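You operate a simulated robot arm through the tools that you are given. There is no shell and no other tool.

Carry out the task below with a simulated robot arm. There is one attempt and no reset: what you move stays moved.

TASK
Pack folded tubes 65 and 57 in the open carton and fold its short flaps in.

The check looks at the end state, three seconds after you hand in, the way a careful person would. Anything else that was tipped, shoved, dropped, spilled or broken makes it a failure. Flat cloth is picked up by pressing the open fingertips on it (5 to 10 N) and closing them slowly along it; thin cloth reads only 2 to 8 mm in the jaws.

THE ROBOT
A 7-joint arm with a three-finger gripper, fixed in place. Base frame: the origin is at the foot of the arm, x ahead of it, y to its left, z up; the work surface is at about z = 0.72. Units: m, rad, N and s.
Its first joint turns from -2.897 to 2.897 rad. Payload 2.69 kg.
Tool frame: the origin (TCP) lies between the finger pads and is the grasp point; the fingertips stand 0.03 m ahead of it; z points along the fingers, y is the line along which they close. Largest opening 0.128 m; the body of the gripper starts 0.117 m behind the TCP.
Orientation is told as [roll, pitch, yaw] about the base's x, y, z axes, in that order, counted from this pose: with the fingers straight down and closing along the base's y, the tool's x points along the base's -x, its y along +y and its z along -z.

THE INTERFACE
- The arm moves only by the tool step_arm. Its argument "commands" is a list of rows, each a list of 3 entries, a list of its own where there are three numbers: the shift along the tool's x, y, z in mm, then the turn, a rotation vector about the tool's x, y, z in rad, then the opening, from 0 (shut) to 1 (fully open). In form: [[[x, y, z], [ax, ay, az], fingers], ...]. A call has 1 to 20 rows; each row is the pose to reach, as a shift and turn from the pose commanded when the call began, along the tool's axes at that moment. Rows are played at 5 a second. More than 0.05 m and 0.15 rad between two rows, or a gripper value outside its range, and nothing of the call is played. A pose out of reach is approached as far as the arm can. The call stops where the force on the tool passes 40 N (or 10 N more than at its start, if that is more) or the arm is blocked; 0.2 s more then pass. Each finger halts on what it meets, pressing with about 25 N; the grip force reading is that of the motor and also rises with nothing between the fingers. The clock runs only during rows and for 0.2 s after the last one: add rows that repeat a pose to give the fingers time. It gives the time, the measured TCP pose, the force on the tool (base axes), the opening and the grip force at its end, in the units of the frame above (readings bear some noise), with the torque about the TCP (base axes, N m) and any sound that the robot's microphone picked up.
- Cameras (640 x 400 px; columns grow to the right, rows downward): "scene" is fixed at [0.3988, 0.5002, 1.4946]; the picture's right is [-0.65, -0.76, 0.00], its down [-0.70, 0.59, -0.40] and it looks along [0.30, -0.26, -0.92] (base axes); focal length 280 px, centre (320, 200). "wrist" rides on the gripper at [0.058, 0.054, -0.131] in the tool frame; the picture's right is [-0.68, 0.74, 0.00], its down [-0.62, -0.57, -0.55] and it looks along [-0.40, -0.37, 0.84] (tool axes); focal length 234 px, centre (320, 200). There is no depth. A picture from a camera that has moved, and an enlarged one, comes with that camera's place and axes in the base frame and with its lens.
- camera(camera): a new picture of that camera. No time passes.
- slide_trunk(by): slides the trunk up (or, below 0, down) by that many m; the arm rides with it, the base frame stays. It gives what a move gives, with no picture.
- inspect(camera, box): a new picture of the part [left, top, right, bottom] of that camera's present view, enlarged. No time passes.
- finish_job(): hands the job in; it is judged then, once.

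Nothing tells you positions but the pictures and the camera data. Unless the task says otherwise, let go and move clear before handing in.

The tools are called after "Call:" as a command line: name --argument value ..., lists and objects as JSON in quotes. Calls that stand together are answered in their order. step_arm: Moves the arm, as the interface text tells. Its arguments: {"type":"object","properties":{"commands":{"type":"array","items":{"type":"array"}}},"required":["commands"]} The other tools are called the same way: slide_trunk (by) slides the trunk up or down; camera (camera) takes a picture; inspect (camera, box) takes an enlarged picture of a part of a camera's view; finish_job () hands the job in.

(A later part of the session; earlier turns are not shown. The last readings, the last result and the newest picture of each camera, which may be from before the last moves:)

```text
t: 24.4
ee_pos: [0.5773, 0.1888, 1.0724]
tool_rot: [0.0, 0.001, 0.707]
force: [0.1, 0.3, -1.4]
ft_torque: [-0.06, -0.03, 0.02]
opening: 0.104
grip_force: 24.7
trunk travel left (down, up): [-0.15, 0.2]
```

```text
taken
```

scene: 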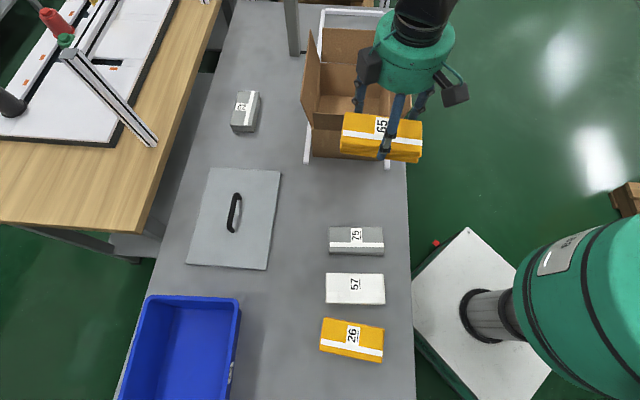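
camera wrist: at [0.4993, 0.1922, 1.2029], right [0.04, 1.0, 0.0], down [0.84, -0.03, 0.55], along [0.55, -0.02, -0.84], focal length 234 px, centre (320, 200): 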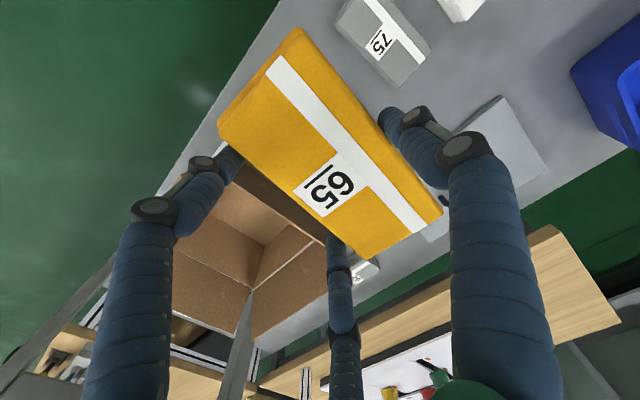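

The tube is held steady and square to the tool. I'll carry it level over the rear half of the carton and turn 4° to match the carton's heading.

Call:
step_arm --commands '[[[-2, -8, 0], [0, 0, -0.002], 0.6], [[-5, -22, 0], [0, 0, -0.005], 0.6], [[-9, -40, 0], [0, 0, -0.009], 0.6], [[-13, -60, 0], [0, 0, -0.014], 0.6], [[-18, -82, 0], [0, 0, -0.019], 0.6], [[-23, -104, 0], [0, 0, -0.024], 0.6], [[-28, -126, 0], [0, 0, -0.029], 0.6], [[-32, -148, 0], [0, 0, -0.034], 0.6], [[-37, -170, 0], [0, 0, -0.039], 0.6], [[-42, -192, 0], [0, 0, -0.044], 0.6], [[-47, -214, 0], [0, 0, -0.049], 0.6], [[-51, -236, 0], [0, 0, -0.054], 0.6], [[-56, -258, 0], [0, 0, -0.059], 0.6], [[-61, -280, 0], [0, 0, -0.064], 0.6], [[-65, -298, 0], [0, 0, -0.068], 0.6], [[-68, -311, 0], [0, 0, -0.071], 0.6], [[-69, -317, 0], [0, 0, -0.071], 0.6], [[-69, -317, 0], [0, 0, -0.071], 0.6]]'

Call:
camera --camera "wrist"

Call:
inspect --camera "scene" --box '[270, 0, 430, 180]'

```text
t: 28.2
ee_pos: [0.8368, -0.0073, 1.0705]
tool_rot: [0.002, 0.001, 0.778]
force: [0.0, -0.1, -1.5]
ft_torque: [-0.01, 0.0, -0.01]
opening: 0.1042
grip_force: 24.7
trunk travel left (down, up): [-0.15, 0.2]
```

```text
taken
camera wrist: at [0.7583, -0.0098, 1.2013], right [-0.04, 1.0, 0.0], down [0.84, 0.03, 0.55], along [0.55, 0.02, -0.84], focal length 234 px, centre (320, 200)
```

wrist: 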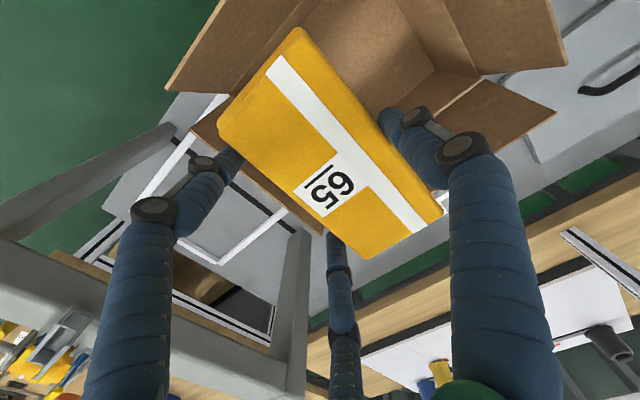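

```text
2.22 times, centred on (350, 90) of scene
camera zoom: at [0.3988, 0.5002, 1.4946], right [-0.65, -0.76, 0.0], down [-0.7, 0.59, -0.4], along [0.3, -0.26, -0.92], focal length 622 px, centre (253, 444)
```

zoom: 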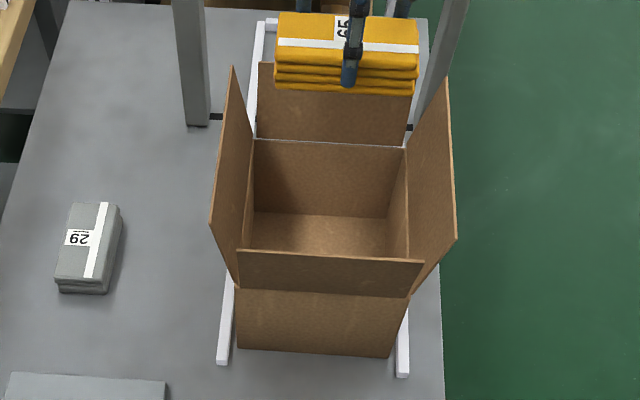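

The tube hangs over the rear half of the carton, inside all four flaps. I'll lower it straight down to just above the carton floor.

Call:
step_arm --commands '[[[0, 0, 6], [0, 0, 0], 0.6], [[0, 0, 18], [0, 0, 0], 0.6], [[0, 0, 32], [0, 0, 0], 0.6], [[0, 0, 46], [0, 0, 0], 0.6], [[0, 0, 60], [0, 0, 0], 0.6], [[0, 0, 75], [0, 0, 0], 0.6], [[0, 0, 90], [0, 0, 0], 0.6], [[0, 0, 105], [0, 0, 0], 0.6], [[0, 0, 120], [0, 0, 0], 0.6], [[0, 0, 135], [0, 0, 0], 0.6], [[0, 0, 150], [0, 0, 0], 0.6], [[0, 0, 160], [0, 0, 0], 0.6], [[0, 0, 160], [0, 0, 0], 0.6]]'

Call:
camera --camera "wrist"

Call:
inspect --camera "scene" --box '[270, 0, 430, 180]'

```text
t: 31.0
ee_pos: [0.8353, -0.0059, 0.9116]
tool_rot: [0.0, 0.001, 0.779]
force: [0.2, 0.0, -1.9]
ft_torque: [-0.03, -0.04, -0.01]
opening: 0.104
grip_force: 24.3
trunk travel left (down, up): [-0.15, 0.2]
```

```text
taken
camera wrist: at [0.7573, -0.0095, 1.0426], right [-0.04, 1.0, 0.0], down [0.84, 0.03, 0.55], along [0.55, 0.02, -0.84], focal length 234 px, centre (320, 200)
```

wrist: 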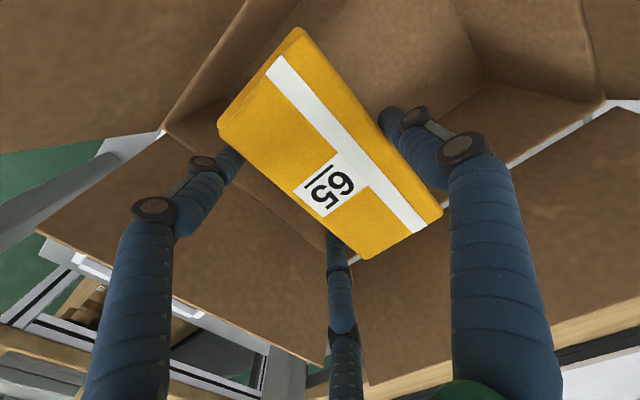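

```text
2.22 times, centred on (350, 90) of scene
camera zoom: at [0.3988, 0.5002, 1.4946], right [-0.65, -0.76, 0.0], down [-0.7, 0.59, -0.4], along [0.3, -0.26, -0.92], focal length 622 px, centre (253, 444)
```

zoom: 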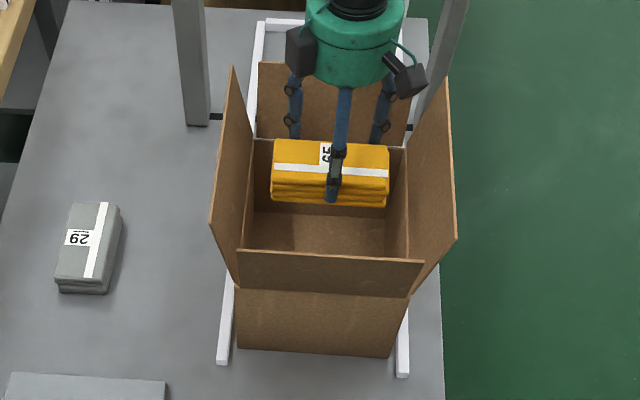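

The tube is inside the opening with clear margins on every side. I'll continue down slowly, with the last steps small to feel for the floor.

Call:
step_arm --commands '[[[0, 0, 6], [0, 0, 0], 0.6], [[0, 0, 16], [0, 0, 0], 0.6], [[0, 0, 28], [0, 0, 0], 0.6], [[0, 0, 40], [0, 0, 0], 0.6], [[0, 0, 52], [0, 0, 0], 0.6], [[0, 0, 64], [0, 0, 0], 0.6], [[0, 0, 76], [0, 0, 0], 0.6], [[0, 0, 88], [0, 0, 0], 0.6], [[0, 0, 100], [0, 0, 0], 0.6], [[0, 0, 110], [0, 0, 0], 0.6], [[0, 0, 118], [0, 0, 0], 0.6], [[0, 0, 124], [0, 0, 0], 0.6], [[0, 0, 128], [0, 0, 0], 0.6], [[0, 0, 132], [0, 0, 0], 0.6], [[0, 0, 132], [0, 0, 0], 0.6]]'

Call:
camera --camera "wrist"

Call:
inspect --camera "scene" --box '[270, 0, 430, 180]'

```text
t: 34.2
ee_pos: [0.8378, -0.0061, 0.7795]
tool_rot: [-0.001, -0.001, 0.779]
force: [-0.7, -0.2, -2.0]
ft_torque: [-0.05, 0.01, 0.0]
opening: 0.1039
grip_force: 25.0
trunk travel left (down, up): [-0.15, 0.2]
```

```text
taken
camera wrist: at [0.7581, -0.0092, 0.91], right [-0.04, 1.0, 0.0], down [0.84, 0.03, 0.55], along [0.55, 0.02, -0.84], focal length 234 px, centre (320, 200)
```

wrist: 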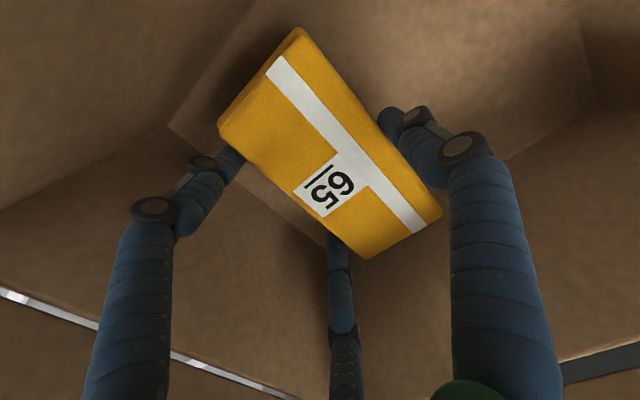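

```text
2.22 times, centred on (350, 90) of scene
camera zoom: at [0.3988, 0.5002, 1.4946], right [-0.65, -0.76, 0.0], down [-0.7, 0.59, -0.4], along [0.3, -0.26, -0.92], focal length 622 px, centre (253, 444)
```

zoom: 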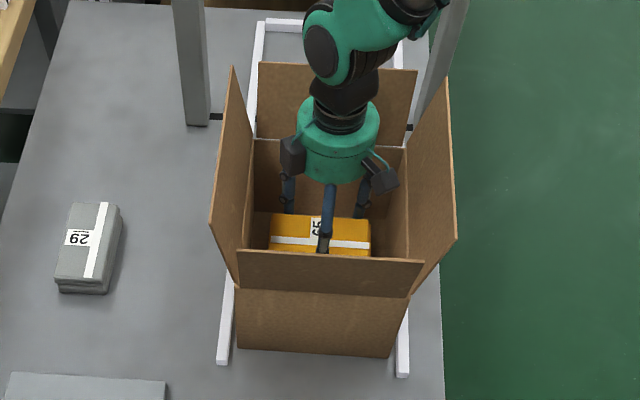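

No contact yet; the tube's bottom should be about 10 mm above the carton floor. I'll lower in 2 mm steps until the force shows the floor.

Call:
step_arm --commands '[[[0, 0, 2], [0, 0, 0], 0.6], [[0, 0, 4], [0, 0, 0], 0.6], [[0, 0, 6], [0, 0, 0], 0.6], [[0, 0, 8], [0, 0, 0], 0.6], [[0, 0, 8], [0, 0, 0], 0.6]]'

```text
t: 35.4
ee_pos: [0.8375, -0.0062, 0.7715]
tool_rot: [0.0, 0.0, 0.78]
force: [-0.2, 0.6, -1.4]
ft_torque: [-0.03, -0.04, -0.03]
opening: 0.1039
grip_force: 24.6
trunk travel left (down, up): [-0.15, 0.2]
```

Still hanging free (force about -1.5 N, just the tube's weight). I'll lower a few more millimetres.

Call:
step_arm --commands '[[[0, 0, 1.5], [0, 0, 0], 0.6], [[0, 0, 3], [0, 0, 0], 0.6], [[0, 0, 4], [0, 0, 0], 0.6], [[0, 0, 4], [0, 0, 0], 0.6]]'

```text
t: 36.4
ee_pos: [0.8373, -0.0056, 0.7674]
tool_rot: [0.002, -0.001, 0.778]
force: [-4.4, -1.2, 6.6]
ft_torque: [0.23, 0.38, 0.2]
opening: 0.1039
grip_force: 25.1
trunk travel left (down, up): [-0.15, 0.2]
```

The floor is reached (+6.6 N). I'll open gently, then rise straight up out of the carton.

Call:
step_arm --commands '[[[0, 0, 0], [0, 0, 0], 0.84], [[0, 0, 0], [0, 0, 0], 0.88], [[0, 0, 0], [0, 0, 0], 0.92], [[0, 0, 0], [0, 0, 0], 0.96], [[0, 0, 0], [0, 0, 0], 0.96], [[0, 0, -10], [0, 0, 0], 0.96], [[0, 0, -22], [0, 0, 0], 0.96], [[0, 0, -36], [0, 0, 0], 0.96], [[0, 0, -50], [0, 0, 0], 0.96], [[0, 0, -50], [0, 0, 0], 0.96]]'

Call:
camera --camera "wrist"

Call:
inspect --camera "scene" --box '[270, 0, 430, 180]'

```text
t: 38.6
ee_pos: [0.8362, -0.0067, 0.8161]
tool_rot: [0.0, 0.0, 0.78]
force: [-0.2, -0.4, -0.8]
ft_torque: [0.02, -0.02, 0.01]
opening: 0.1232
grip_force: 0.2
trunk travel left (down, up): [-0.15, 0.2]
```

```text
taken
camera wrist: at [0.7577, -0.0093, 0.9477], right [-0.04, 1.0, 0.0], down [0.84, 0.03, 0.55], along [0.55, 0.02, -0.84], focal length 234 px, centre (320, 200)
```

wrist: 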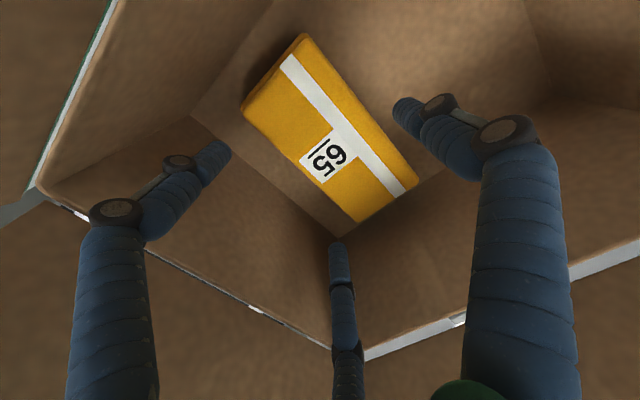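

```text
2.22 times, centred on (350, 90) of scene
camera zoom: at [0.3988, 0.5002, 1.4946], right [-0.65, -0.76, 0.0], down [-0.7, 0.59, -0.4], along [0.3, -0.26, -0.92], focal length 622 px, centre (253, 444)
```

zoom: 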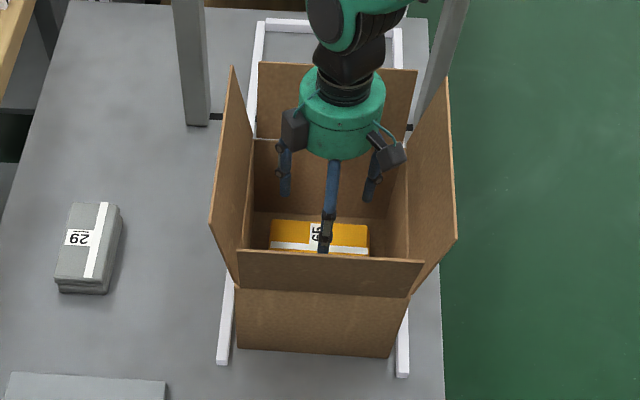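

Tube 65 lies flat in the rear half, with about 40 mm of floor behind it. To make room for tube 57 I'll raise, shut the fingers and move in front of it, ready to nudge it gently toward the rear wall.

Call:
step_arm --commands '[[[0, 0, -15], [0, 0, 0], 0.9], [[0, 0, -35], [0, 0, 0], 0.6], [[0, 0, -40], [0, 0, 0], 0.3], [[0, 0, -40], [0, 0, 0], 0.1], [[0, 0, -40], [0, 0, 0], 0.05], [[0, 20, -40], [0, 0, 0], 0.05], [[0, 45, -40], [0, 0, 0], 0.05], [[0, 70, -40], [0, 0, 0], 0.05], [[0, 86, -40], [0, 0, 0], 0.05], [[0, 86, -40], [0, 0, 0], 0.05]]'

Call:
camera --camera "wrist"

Call:
inspect --camera "scene" --box '[270, 0, 430, 180]'

```text
t: 40.8
ee_pos: [0.7751, 0.0547, 0.8586]
tool_rot: [0.002, 0.001, 0.778]
force: [-0.4, 0.3, 0.2]
ft_torque: [0.01, 0.0, 0.02]
opening: 0.0066
grip_force: 0.0
trunk travel left (down, up): [-0.15, 0.2]
```

```text
taken
camera wrist: at [0.696, 0.0515, 0.989], right [-0.04, 1.0, 0.0], down [0.84, 0.03, 0.55], along [0.55, 0.02, -0.84], focal length 234 px, centre (320, 200)
```

wrist: 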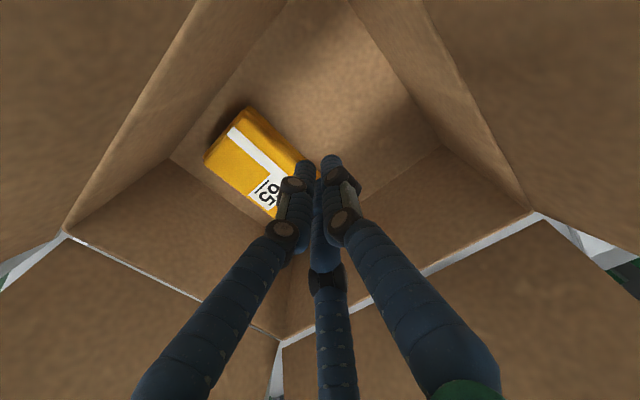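

```text
2.22 times, centred on (350, 90) of scene
camera zoom: at [0.3988, 0.5002, 1.4946], right [-0.65, -0.76, 0.0], down [-0.7, 0.59, -0.4], along [0.3, -0.26, -0.92], focal length 622 px, centre (253, 444)
```

zoom: 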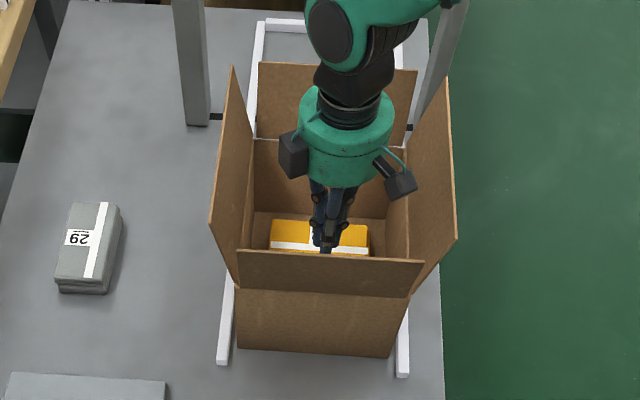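

The shut fingers are in front of the tube with about 15 mm to go and the carton is undisturbed. I'll lower them to mid-height of the tube and push slowly toward the rear wall.

Call:
step_arm --commands '[[[0, 0, 20], [0, 0, 0], 0.02], [[0, 0, 40], [0, 0, 0], 0.02], [[0, 0, 60], [0, 0, 0], 0.02], [[0, 0, 78], [0, 0, 0], 0.02], [[0, 0, 87], [0, 0, 0], 0.02], [[0, -5, 87], [0, 0, 0], 0.02], [[0, -10, 87], [0, 0, 0], 0.02], [[0, -15, 87], [0, 0, 0], 0.02], [[0, -20, 87], [0, 0, 0], 0.02], [[0, -25, 87], [0, 0, 0], 0.02], [[0, -30, 87], [0, 0, 0], 0.02], [[0, -30, 87], [0, 0, 0], 0.02]]'

Call:
camera --camera "wrist"

Call:
inspect --camera "scene" --box '[270, 0, 430, 180]'

```text
t: 43.4
ee_pos: [0.7971, 0.0337, 0.7714]
tool_rot: [0.0, 0.0, 0.778]
force: [0.5, 0.7, -0.2]
ft_torque: [-0.01, 0.03, -0.01]
opening: 0.0027
grip_force: 0.3
trunk travel left (down, up): [-0.15, 0.2]
```

```text
taken
camera wrist: at [0.7192, 0.0306, 0.9016], right [-0.04, 1.0, 0.0], down [0.84, 0.03, 0.55], along [0.55, 0.02, -0.84], focal length 234 px, centre (320, 200)
```

wrist: 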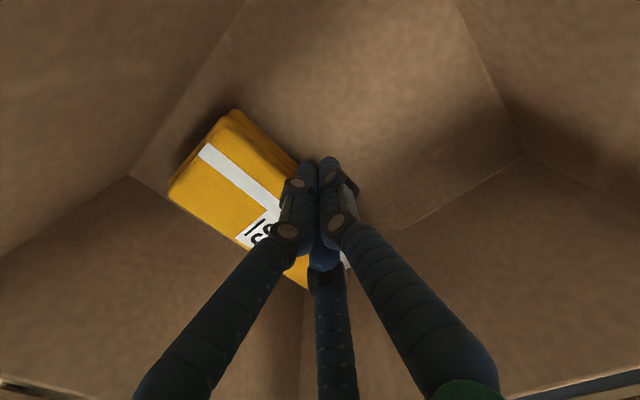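

```text
2.22 times, centred on (350, 90) of scene
camera zoom: at [0.3988, 0.5002, 1.4946], right [-0.65, -0.76, 0.0], down [-0.7, 0.59, -0.4], along [0.3, -0.26, -0.92], focal length 622 px, centre (253, 444)
```

zoom: 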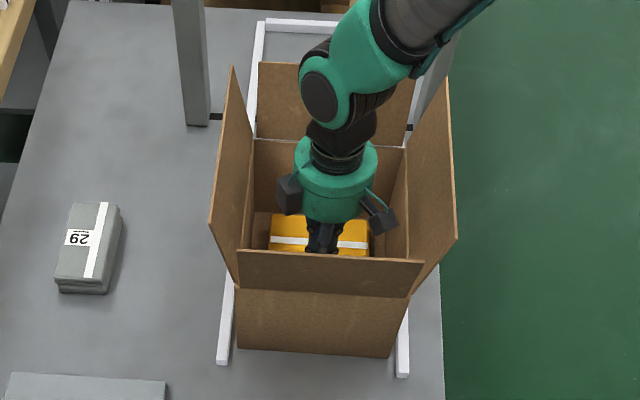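

The tube is sliding with almost no force. I'll push about 16 mm further, in small steps, to bring it close to the rear wall.

Call:
step_arm --commands '[[[0, -4, 0], [0, 0, 0], 0.02], [[0, -8, 0], [0, 0, 0], 0.02], [[0, -12, 0], [0, 0, 0], 0.02], [[0, -16, 0], [0, 0, 0], 0.02], [[0, -16, 0], [0, 0, 0], 0.02]]'

Call:
camera --camera "wrist"

Call:
inspect --camera "scene" --box '[270, 0, 430, 180]'

```text
t: 44.6
ee_pos: [0.8095, 0.0194, 0.7715]
tool_rot: [-0.001, -0.001, 0.778]
force: [0.0, 0.4, 0.1]
ft_torque: [0.01, -0.05, 0.0]
opening: 0.0028
grip_force: 0.3
trunk travel left (down, up): [-0.15, 0.2]
```

```text
taken
camera wrist: at [0.7305, 0.018, 0.901], right [-0.03, 1.0, 0.0], down [0.84, 0.03, 0.55], along [0.55, 0.02, -0.84], focal length 234 px, centre (320, 200)
```

wrist: 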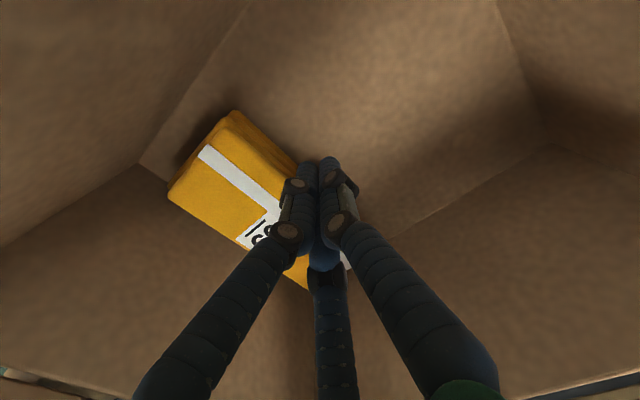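

```text
2.22 times, centred on (350, 90) of scene
camera zoom: at [0.3988, 0.5002, 1.4946], right [-0.65, -0.76, 0.0], down [-0.7, 0.59, -0.4], along [0.3, -0.26, -0.92], focal length 622 px, centre (253, 444)
```

zoom: 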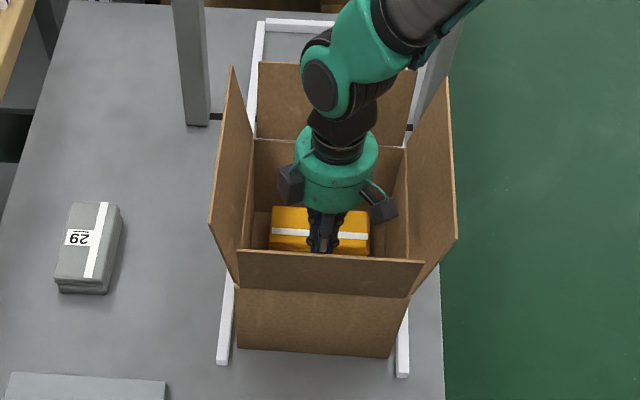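

Tube 65 now sits close to the rear wall and the carton hasn't moved. I'll back off, rise clear of the flaps, and travel to tube 57.

Call:
step_arm --commands '[[[0, 6, 0], [0, 0, 0], 0.02], [[0, 6, -20], [0, 0, 0], 0.02], [[0, 6, -60], [0, 0, 0], 0.02], [[0, 6, -105], [0, 0, 0], 0.02], [[0, 6, -150], [0, 0, 0], 0.02], [[0, 6, -195], [0, 0, 0], 0.02], [[0, 6, -240], [0, 0, 0], 0.02], [[0, 6, -280], [0, 0, 0], 0.02], [[0, 6, -305], [0, 0, 0], 0.02], [[0, 6, -305], [0, 0, 0], 0.02]]'

Call:
camera --camera "wrist"

Call:
inspect --camera "scene" --box '[270, 0, 430, 180]'

```text
t: 46.8
ee_pos: [0.8023, 0.0266, 1.0775]
tool_rot: [-0.001, 0.0, 0.778]
force: [-0.6, 0.5, 0.7]
ft_torque: [0.01, 0.01, 0.02]
opening: 0.0026
grip_force: 0.1
trunk travel left (down, up): [-0.15, 0.2]
```

```text
taken
camera wrist: at [0.7231, 0.0229, 1.2061], right [-0.04, 1.0, 0.0], down [0.84, 0.03, 0.55], along [0.55, 0.02, -0.84], focal length 234 px, centre (320, 200)
```

wrist: 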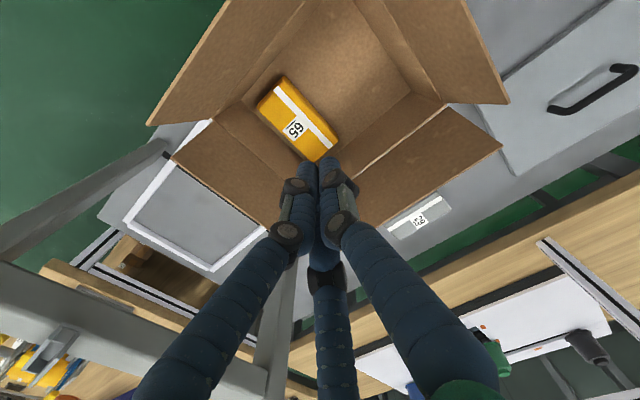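

```text
2.22 times, centred on (350, 90) of scene
camera zoom: at [0.3988, 0.5002, 1.4946], right [-0.65, -0.76, 0.0], down [-0.7, 0.59, -0.4], along [0.3, -0.26, -0.92], focal length 622 px, centre (253, 444)
```

zoom: 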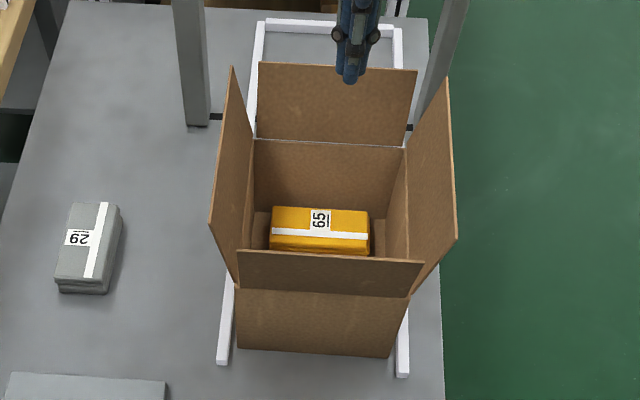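

Tube 65 is flat against the rear, label up, and the carton is where it was. Now I move over to tube 57, opening the fingers on the way.

Call:
step_arm --commands '[[[3, 40, 0], [0, 0, -0.006], 0.05], [[6, 83, 0], [0, 0, -0.012], 0.05], [[9, 126, 0], [0, 0, -0.019], 0.05], [[12, 170, 0], [0, 0, -0.026], 0.05], [[15, 214, 0], [0, 0, -0.033], 0.1], [[18, 258, 0], [0, 0, -0.04], 0.2], [[21, 302, 0], [0, 0, -0.047], 0.4], [[24, 346, 0], [0, 0, -0.054], 0.6], [[27, 390, 0], [0, 0, -0.061], 0.8], [[30, 434, 0], [0, 0, -0.068], 1.0], [[33, 478, 0], [0, 0, -0.075], 1.0], [[35, 508, 0], [0, 0, -0.079], 1.0], [[35, 517, 0], [0, 0, -0.079], 1.0], [[35, 517, 0], [0, 0, -0.079], 1.0]]'

Call:
camera --camera "wrist"

Call:
inspect --camera "wrist" --box '[220, 0, 440, 170]'

Call:
camera --camera "scene"

```text
t: 49.8
ee_pos: [0.4168, 0.3697, 1.0769]
tool_rot: [0.001, 0.0, 0.857]
force: [0.3, 0.0, 0.4]
ft_torque: [-0.01, -0.01, 0.03]
opening: 0.1283
grip_force: 0.1
trunk travel left (down, up): [-0.15, 0.2]
```

```text
taken
camera wrist: at [0.3386, 0.3611, 1.2073], right [-0.11, 0.99, 0.0], down [0.83, 0.1, 0.55], along [0.55, 0.06, -0.84], focal length 234 px, centre (320, 200)
```

wrist: 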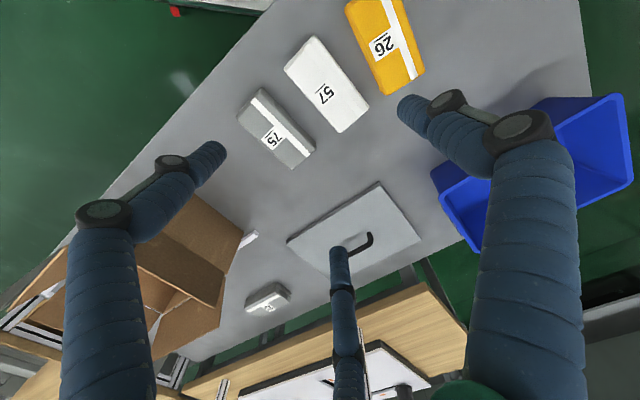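

```text
2.35 times, centred on (330, 85) of wrist
camera zoom: at [0.3386, 0.3611, 1.2073], right [-0.11, 0.99, 0.0], down [0.83, 0.1, 0.55], along [0.55, 0.06, -0.84], focal length 551 px, centre (296, 471)
```

zoom: 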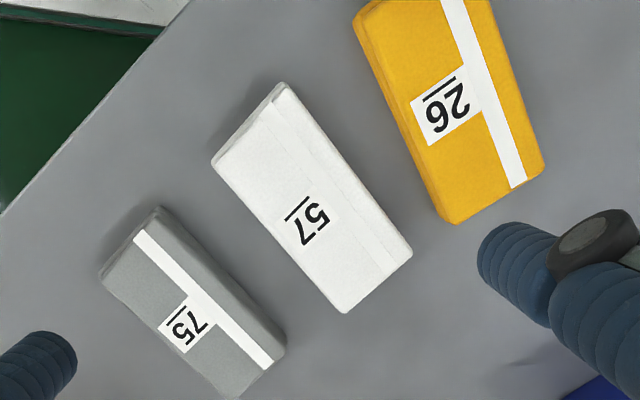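

```text
taken
```

scene: 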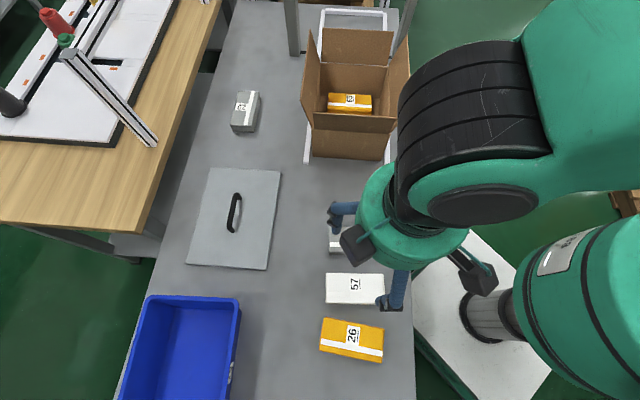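

Both cameras put tube 57's centre at about (0.398, 0.383), heading 49°, with room for the single finger between it and 26. I'll shift a few millimetres and go down to just above it.

Call:
step_arm --commands '[[[2, 4, 40], [0, 0, 0], 1.0], [[2, 4, 80], [0, 0, 0], 1.0], [[2, 4, 120], [0, 0, 0], 1.0], [[2, 4, 160], [0, 0, 0], 1.0], [[2, 4, 200], [0, 0, 0], 1.0], [[2, 4, 235], [0, 0, 0], 1.0], [[2, 4, 262], [0, 0, 0], 1.0], [[2, 4, 280], [0, 0, 0], 1.0], [[2, 4, 280], [0, 0, 0], 1.0]]'

Call:
camera --camera "wrist"

Call:
inspect --camera "scene" --box '[300, 200, 420, 370]'

```text
t: 51.8
ee_pos: [0.4132, 0.3709, 0.7964]
tool_rot: [-0.001, -0.001, 0.858]
force: [0.2, -0.8, -0.1]
ft_torque: [0.03, -0.01, -0.03]
opening: 0.128
grip_force: 0.0
trunk travel left (down, up): [-0.15, 0.2]
```

```text
taken
camera wrist: at [0.3345, 0.3622, 0.9263], right [-0.11, 0.99, 0.0], down [0.83, 0.1, 0.55], along [0.54, 0.06, -0.84], focal length 234 px, centre (320, 200)
```

wrist: 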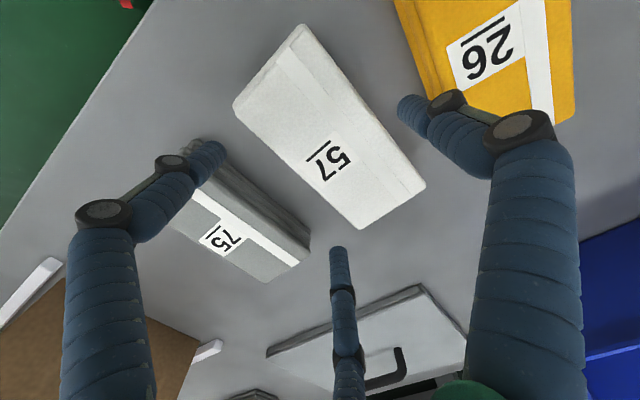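

```text
2.35 times, centred on (360, 285) of scene
camera zoom: at [0.3988, 0.5002, 1.4946], right [-0.65, -0.76, 0.0], down [-0.7, 0.59, -0.4], along [0.3, -0.26, -0.92], focal length 659 px, centre (226, 0)
```

zoom: 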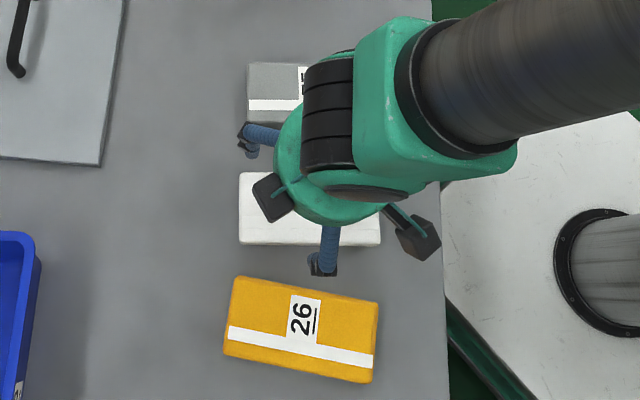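

All three fingers are clear of 75, 57 and 26. I'll go down 33 mm around the tube and close in small steps.

Call:
step_arm --commands '[[[0, 0, 10], [0, 0, 0], 1.0], [[0, 0, 20], [0, 0, 0], 1.0], [[0, 0, 28], [0, 0, 0], 1.0], [[0, 0, 33], [0, 0, 0], 1.0], [[0, 0, 33], [0, 0, 0], 1.0]]'

Call:
camera --camera "wrist"

Call:
inspect --camera "scene" --box '[300, 200, 420, 370]'

```text
t: 53.0
ee_pos: [0.4113, 0.3706, 0.7629]
tool_rot: [-0.001, 0.002, 0.858]
force: [0.1, -0.1, 0.1]
ft_torque: [-0.02, 0.03, 0.01]
opening: 0.1284
grip_force: 0.1
trunk travel left (down, up): [-0.15, 0.2]
```

```text
taken
camera wrist: at [0.3333, 0.3618, 0.8933], right [-0.11, 0.99, 0.0], down [0.83, 0.1, 0.55], along [0.54, 0.06, -0.84], focal length 234 px, centre (320, 200)
```

wrist: 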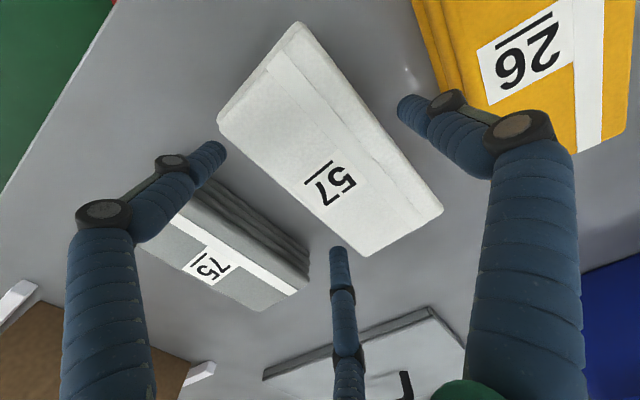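

```text
2.35 times, centred on (360, 285) of scene
camera zoom: at [0.3988, 0.5002, 1.4946], right [-0.65, -0.76, 0.0], down [-0.7, 0.59, -0.4], along [0.3, -0.26, -0.92], focal length 659 px, centre (226, 0)
```

zoom: 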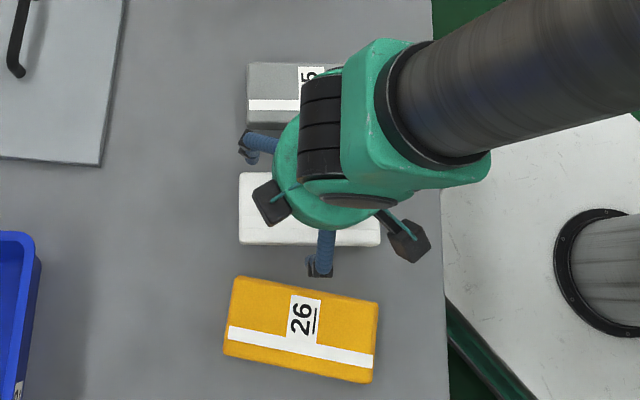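

The fingers straddle tube 57 with space on every side. I'll close gradually, hold for a moment to settle, then look.

Call:
step_arm --commands '[[[0, 0, 0], [0, 0, 0], 0.94], [[0, 0, 0], [0, 0, 0], 0.88], [[0, 0, 0], [0, 0, 0], 0.83], [[0, 0, 0], [0, 0, 0], 0.78], [[0, 0, 0], [0, 0, 0], 0.7], [[0, 0, 0], [0, 0, 0], 0.6], [[0, 0, 0], [0, 0, 0], 0.6], [[0, 0, 0], [0, 0, 0], 0.6]]'

Call:
camera --camera "wrist"

```text
t: 54.8
ee_pos: [0.4121, 0.3711, 0.7643]
tool_rot: [0.001, 0.003, 0.856]
force: [-2.5, 2.2, 9.5]
ft_torque: [0.19, 0.19, -0.3]
opening: 0.1041
grip_force: 24.5
trunk travel left (down, up): [-0.15, 0.2]
```

```text
taken
camera wrist: at [0.3333, 0.3619, 0.8938], right [-0.11, 0.99, 0.0], down [0.83, 0.1, 0.55], along [0.55, 0.06, -0.84], focal length 234 px, centre (320, 200)
```

wrist: 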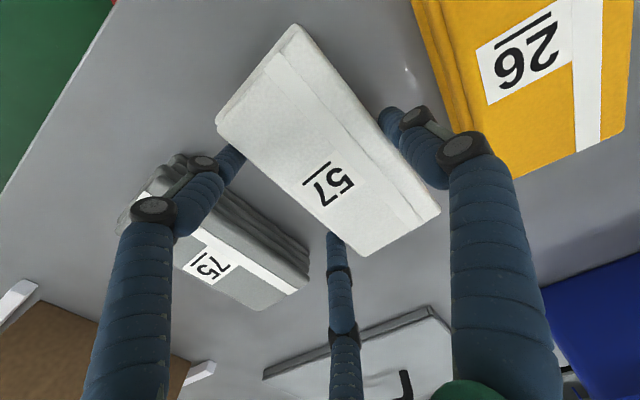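

Gripped at the same 0.104 opening with 25 N. I'll lift very slowly at first, as worked for 65.

Call:
step_arm --commands '[[[0, 0, -2], [0, 0, 0], 0.6], [[0, 0, -4], [0, 0, 0], 0.6], [[0, 0, -6], [0, 0, 0], 0.6], [[0, 0, -8], [0, 0, 0], 0.6], [[0, 0, -11], [0, 0, 0], 0.6], [[0, 0, -14], [0, 0, 0], 0.6], [[0, 0, -14], [0, 0, 0], 0.6]]'

Call:
camera --camera "wrist"

Call:
inspect --camera "scene" --box '[300, 200, 420, 370]'

```text
t: 56.4
ee_pos: [0.413, 0.3707, 0.7763]
tool_rot: [0.0, 0.0, 0.857]
force: [-0.4, 1.2, -1.1]
ft_torque: [-0.02, -0.02, 0.01]
opening: 0.1042
grip_force: 25.0
trunk travel left (down, up): [-0.15, 0.2]
```

```text
taken
camera wrist: at [0.3343, 0.362, 0.9075], right [-0.11, 0.99, 0.0], down [0.83, 0.1, 0.55], along [0.54, 0.06, -0.84], focal length 234 px, centre (320, 200)
```

wrist: 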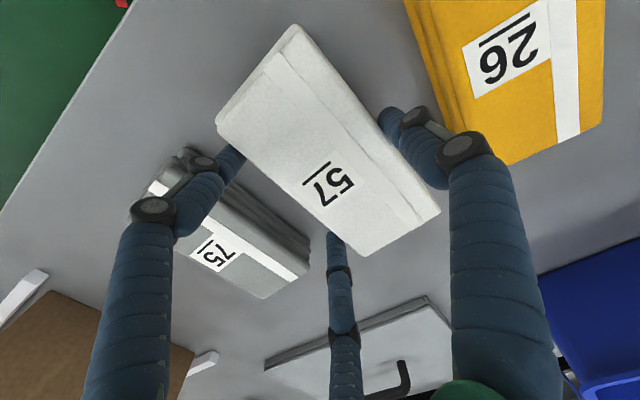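

```text
2.35 times, centred on (360, 285) of scene
camera zoom: at [0.3988, 0.5002, 1.4946], right [-0.65, -0.76, 0.0], down [-0.7, 0.59, -0.4], along [0.3, -0.26, -0.92], focal length 659 px, centre (226, 0)
```

zoom: 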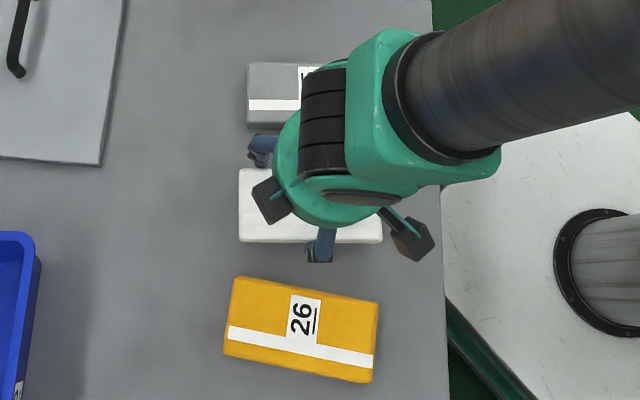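

Tube 57 is held and clear of the bench. I'll raise it to about z 1.07.

Call:
step_arm --commands '[[[0, 0, -5], [0, 0, 0], 0.6], [[0, 0, -14], [0, 0, 0], 0.6], [[0, 0, -27], [0, 0, 0], 0.6], [[0, 0, -42], [0, 0, 0], 0.6], [[0, 0, -58], [0, 0, 0], 0.6], [[0, 0, -75], [0, 0, 0], 0.6], [[0, 0, -92], [0, 0, 0], 0.6], [[0, 0, -109], [0, 0, 0], 0.6], [[0, 0, -126], [0, 0, 0], 0.6], [[0, 0, -143], [0, 0, 0], 0.6], [[0, 0, -160], [0, 0, 0], 0.6], [[0, 0, -177], [0, 0, 0], 0.6], [[0, 0, -194], [0, 0, 0], 0.6], [[0, 0, -211], [0, 0, 0], 0.6], [[0, 0, -228], [0, 0, 0], 0.6], [[0, 0, -245], [0, 0, 0], 0.6], [[0, 0, -262], [0, 0, 0], 0.6], [[0, 0, -278], [0, 0, 0], 0.6], [[0, 0, -290], [0, 0, 0], 0.6], [[0, 0, -296], [0, 0, 0], 0.6]]'

Call:
camera --camera "wrist"

```text
t: 60.6
ee_pos: [0.4117, 0.3704, 1.0729]
tool_rot: [-0.001, 0.001, 0.857]
force: [1.3, -0.3, -2.1]
ft_torque: [0.0, -0.05, 0.02]
opening: 0.104
grip_force: 24.8
trunk travel left (down, up): [-0.15, 0.2]
```

```text
taken
camera wrist: at [0.3339, 0.3613, 1.203], right [-0.11, 0.99, 0.0], down [0.83, 0.1, 0.55], along [0.55, 0.06, -0.84], focal length 234 px, centre (320, 200)
```

wrist: 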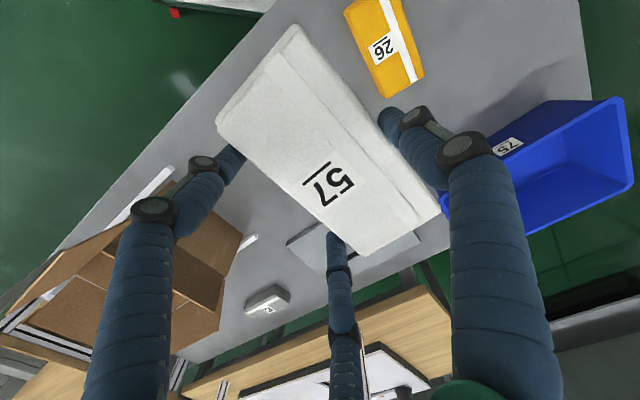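

The grip is steady. I'll carry tube 57 level to the front half of the carton, turning back to the carton's heading on the way.

Call:
step_arm --commands '[[[0, -7, 0], [0, 0, 0.001], 0.6], [[0, -20, 0], [0, 0, 0.003], 0.6], [[0, -38, 0], [0, 0, 0.006], 0.6], [[0, -60, 0], [0, 0, 0.01], 0.6], [[0, -86, 0], [0, 0, 0.014], 0.6], [[0, -114, 0], [0, 0, 0.019], 0.6], [[0, -143, 0], [0, 0, 0.023], 0.6], [[0, -172, 0], [0, 0, 0.028], 0.6], [[0, -201, 0], [0, 0, 0.033], 0.6], [[0, -230, 0], [0, 0, 0.037], 0.6], [[0, -259, 0], [0, 0, 0.042], 0.6], [[0, -288, 0], [0, 0, 0.047], 0.6], [[0, -317, 0], [0, 0, 0.052], 0.6], [[0, -346, 0], [0, 0, 0.056], 0.6], [[0, -375, 0], [0, 0, 0.061], 0.6], [[0, -402, 0], [0, 0, 0.065], 0.6], [[1, -428, 0], [0, 0, 0.07], 0.6], [[1, -452, 0], [0, 0, 0.074], 0.6], [[1, -472, 0], [0, 0, 0.077], 0.6], [[1, -485, 0], [0, 0, 0.079], 0.6]]'

Call:
camera --camera "wrist"

Call:
inspect --camera "scene" --box '[270, 0, 430, 180]'

```text
t: 64.8
ee_pos: [0.7782, 0.0515, 1.0735]
tool_rot: [0.0, -0.001, 0.777]
force: [0.0, 0.1, -2.3]
ft_torque: [-0.02, -0.03, 0.02]
opening: 0.1039
grip_force: 24.9
trunk travel left (down, up): [-0.15, 0.2]
```

```text
taken
camera wrist: at [0.6997, 0.0488, 1.2036], right [-0.04, 1.0, 0.0], down [0.84, 0.03, 0.55], along [0.55, 0.02, -0.84], focal length 234 px, centre (320, 200)
```

wrist: 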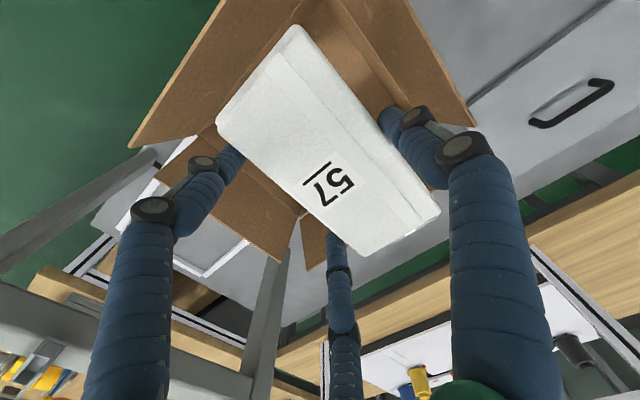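

```text
2.22 times, centred on (350, 90) of scene
camera zoom: at [0.3988, 0.5002, 1.4946], right [-0.65, -0.76, 0.0], down [-0.7, 0.59, -0.4], along [0.3, -0.26, -0.92], focal length 622 px, centre (253, 444)
```

zoom: 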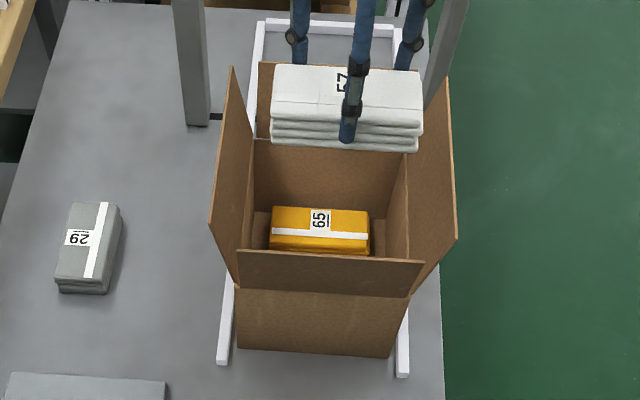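

Tube 57 is lined up over the front half. I'll lower it to rim level and check clearances to the front flap.

Call:
step_arm --commands '[[[0, 0, 6], [0, 0, 0], 0.6], [[0, 0, 18], [0, 0, 0], 0.6], [[0, 0, 32], [0, 0, 0], 0.6], [[0, 0, 46], [0, 0, 0], 0.6], [[0, 0, 60], [0, 0, 0], 0.6], [[0, 0, 75], [0, 0, 0], 0.6], [[0, 0, 90], [0, 0, 0], 0.6], [[0, 0, 105], [0, 0, 0], 0.6], [[0, 0, 120], [0, 0, 0], 0.6], [[0, 0, 135], [0, 0, 0], 0.6], [[0, 0, 150], [0, 0, 0], 0.6], [[0, 0, 160], [0, 0, 0], 0.6], [[0, 0, 160], [0, 0, 0], 0.6]]'

Call:
camera --camera "wrist"

Call:
inspect --camera "scene" --box '[270, 0, 430, 180]'

```text
t: 67.6
ee_pos: [0.7791, 0.0518, 0.9119]
tool_rot: [0.001, -0.001, 0.779]
force: [0.9, -0.5, -2.8]
ft_torque: [-0.05, 0.03, -0.01]
opening: 0.1042
grip_force: 24.5
trunk travel left (down, up): [-0.15, 0.2]
```

```text
taken
camera wrist: at [0.7001, 0.0497, 1.0436], right [-0.04, 1.0, 0.0], down [0.84, 0.03, 0.55], along [0.55, 0.02, -0.84], focal length 234 px, centre (320, 200)
```

wrist: 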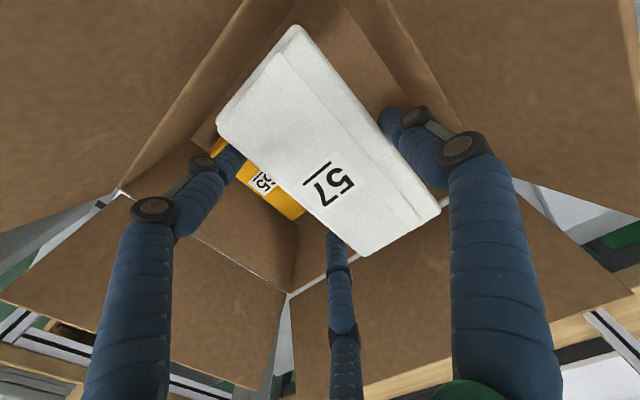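

```text
2.22 times, centred on (350, 90) of scene
camera zoom: at [0.3988, 0.5002, 1.4946], right [-0.65, -0.76, 0.0], down [-0.7, 0.59, -0.4], along [0.3, -0.26, -0.92], focal length 622 px, centre (253, 444)
```

zoom: 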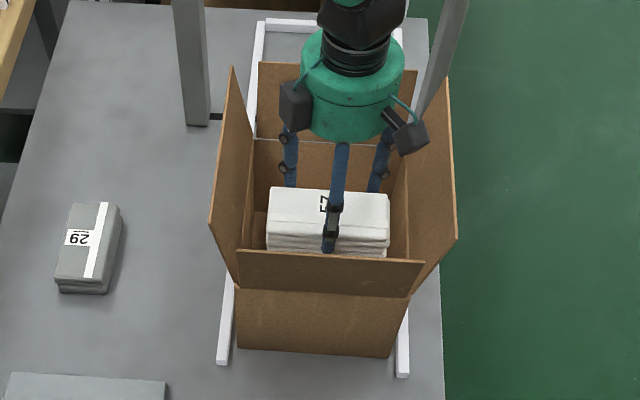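

Clearances look good on all sides. I'll keep lowering, slowing near the floor.

Call:
step_arm --commands '[[[0, 0, 6], [0, 0, 0], 0.6], [[0, 0, 16], [0, 0, 0], 0.6], [[0, 0, 28], [0, 0, 0], 0.6], [[0, 0, 40], [0, 0, 0], 0.6], [[0, 0, 52], [0, 0, 0], 0.6], [[0, 0, 64], [0, 0, 0], 0.6], [[0, 0, 76], [0, 0, 0], 0.6], [[0, 0, 88], [0, 0, 0], 0.6], [[0, 0, 100], [0, 0, 0], 0.6], [[0, 0, 110], [0, 0, 0], 0.6], [[0, 0, 118], [0, 0, 0], 0.6], [[0, 0, 124], [0, 0, 0], 0.6], [[0, 0, 129], [0, 0, 0], 0.6], [[0, 0, 134], [0, 0, 0], 0.6], [[0, 0, 138], [0, 0, 0], 0.6], [[0, 0, 138], [0, 0, 0], 0.6]]'

Call:
camera --camera "wrist"

Call:
inspect --camera "scene" --box '[270, 0, 430, 180]'

```text
t: 71.0
ee_pos: [0.7778, 0.0531, 0.7749]
tool_rot: [0.0, 0.0, 0.778]
force: [0.6, 0.1, -2.1]
ft_torque: [-0.05, 0.0, -0.01]
opening: 0.1041
grip_force: 25.1
trunk travel left (down, up): [-0.15, 0.2]
```

```text
taken
camera wrist: at [0.6993, 0.0499, 0.9055], right [-0.04, 1.0, 0.0], down [0.84, 0.03, 0.55], along [0.55, 0.02, -0.84], focal length 234 px, centre (320, 200)
```

wrist: 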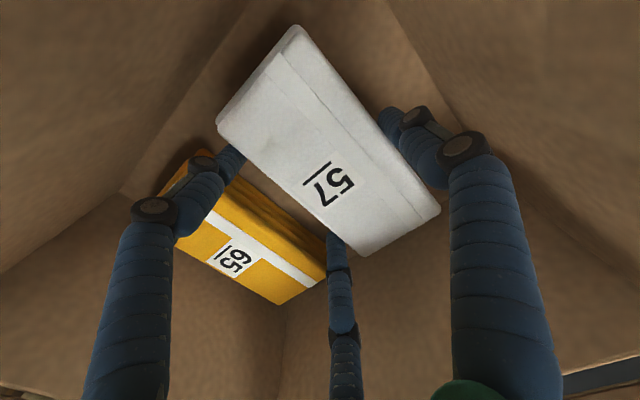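

```text
2.22 times, centred on (350, 90) of scene
camera zoom: at [0.3988, 0.5002, 1.4946], right [-0.65, -0.76, 0.0], down [-0.7, 0.59, -0.4], along [0.3, -0.26, -0.92], focal length 622 px, centre (253, 444)
```

zoom: 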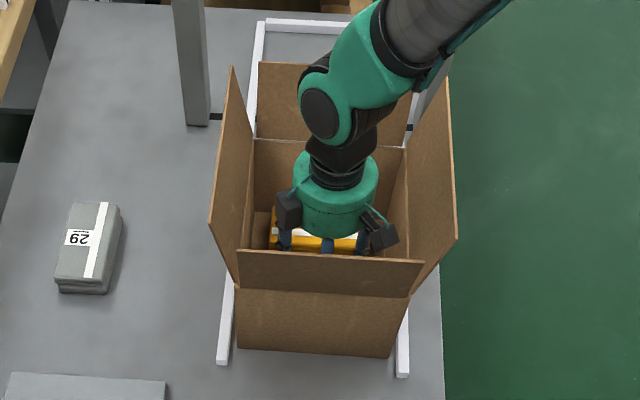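

Both tubes are side by side inside, with no contact yet. I'll lower the last few millimetres to feel the floor.

Call:
step_arm --commands '[[[0, 0, 2], [0, 0, 0], 0.6], [[0, 0, 4], [0, 0, 0], 0.6], [[0, 0, 6], [0, 0, 0], 0.6], [[0, 0, 7], [0, 0, 0], 0.6], [[0, 0, 7], [0, 0, 0], 0.6]]'

```text
t: 72.2
ee_pos: [0.7781, 0.0532, 0.7695]
tool_rot: [-0.001, -0.003, 0.778]
force: [-2.3, -2.4, 18.3]
ft_torque: [0.34, 1.22, 0.16]
opening: 0.1036
grip_force: 24.8
trunk travel left (down, up): [-0.15, 0.2]
```

The floor is reached (18 N), so I'll ease up a touch while opening and then rise straight out.

Call:
step_arm --commands '[[[0, 0, -1.5], [0, 0, 0], 0.78], [[0, 0, -1.5], [0, 0, 0], 0.84], [[0, 0, -1.5], [0, 0, 0], 0.88], [[0, 0, -1.5], [0, 0, 0], 0.92], [[0, 0, -1.5], [0, 0, 0], 0.93], [[0, 0, -10], [0, 0, 0], 0.93], [[0, 0, -22], [0, 0, 0], 0.93], [[0, 0, -36], [0, 0, 0], 0.93], [[0, 0, -50], [0, 0, 0], 0.93], [[0, 0, -50], [0, 0, 0], 0.93]]'

Call:
camera --camera "wrist"

Call:
inspect --camera "scene" --box '[270, 0, 430, 180]'

```text
t: 74.4
ee_pos: [0.7777, 0.0529, 0.8187]
tool_rot: [0.001, 0.0, 0.779]
force: [-0.2, 0.1, 0.2]
ft_torque: [-0.03, -0.04, -0.01]
opening: 0.1189
grip_force: 0.0
trunk travel left (down, up): [-0.15, 0.2]
```

```text
taken
camera wrist: at [0.6988, 0.0505, 0.9489], right [-0.04, 1.0, 0.0], down [0.84, 0.03, 0.55], along [0.55, 0.02, -0.84], focal length 234 px, centre (320, 200)
```

wrist: 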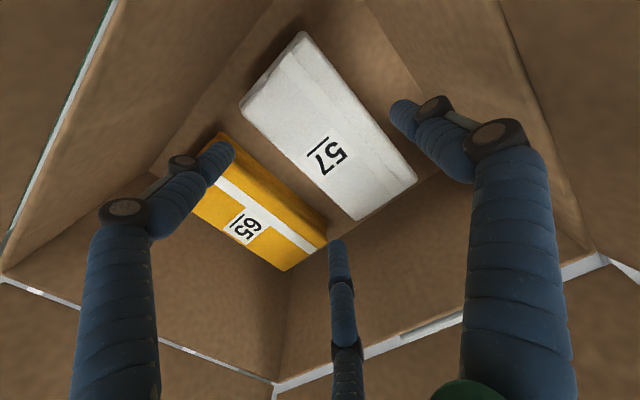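

```text
2.22 times, centred on (350, 90) of scene
camera zoom: at [0.3988, 0.5002, 1.4946], right [-0.65, -0.76, 0.0], down [-0.7, 0.59, -0.4], along [0.3, -0.26, -0.92], focal length 622 px, centre (253, 444)
```

zoom: 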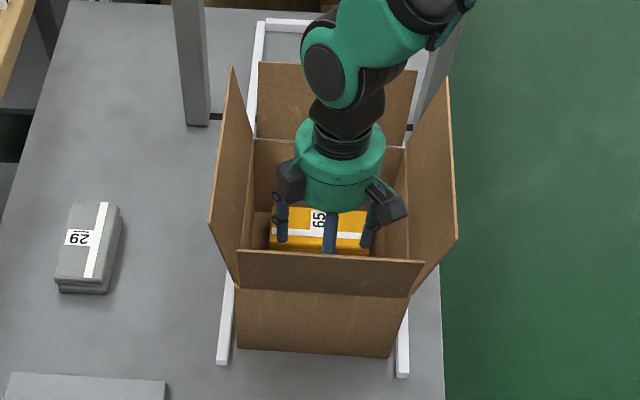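

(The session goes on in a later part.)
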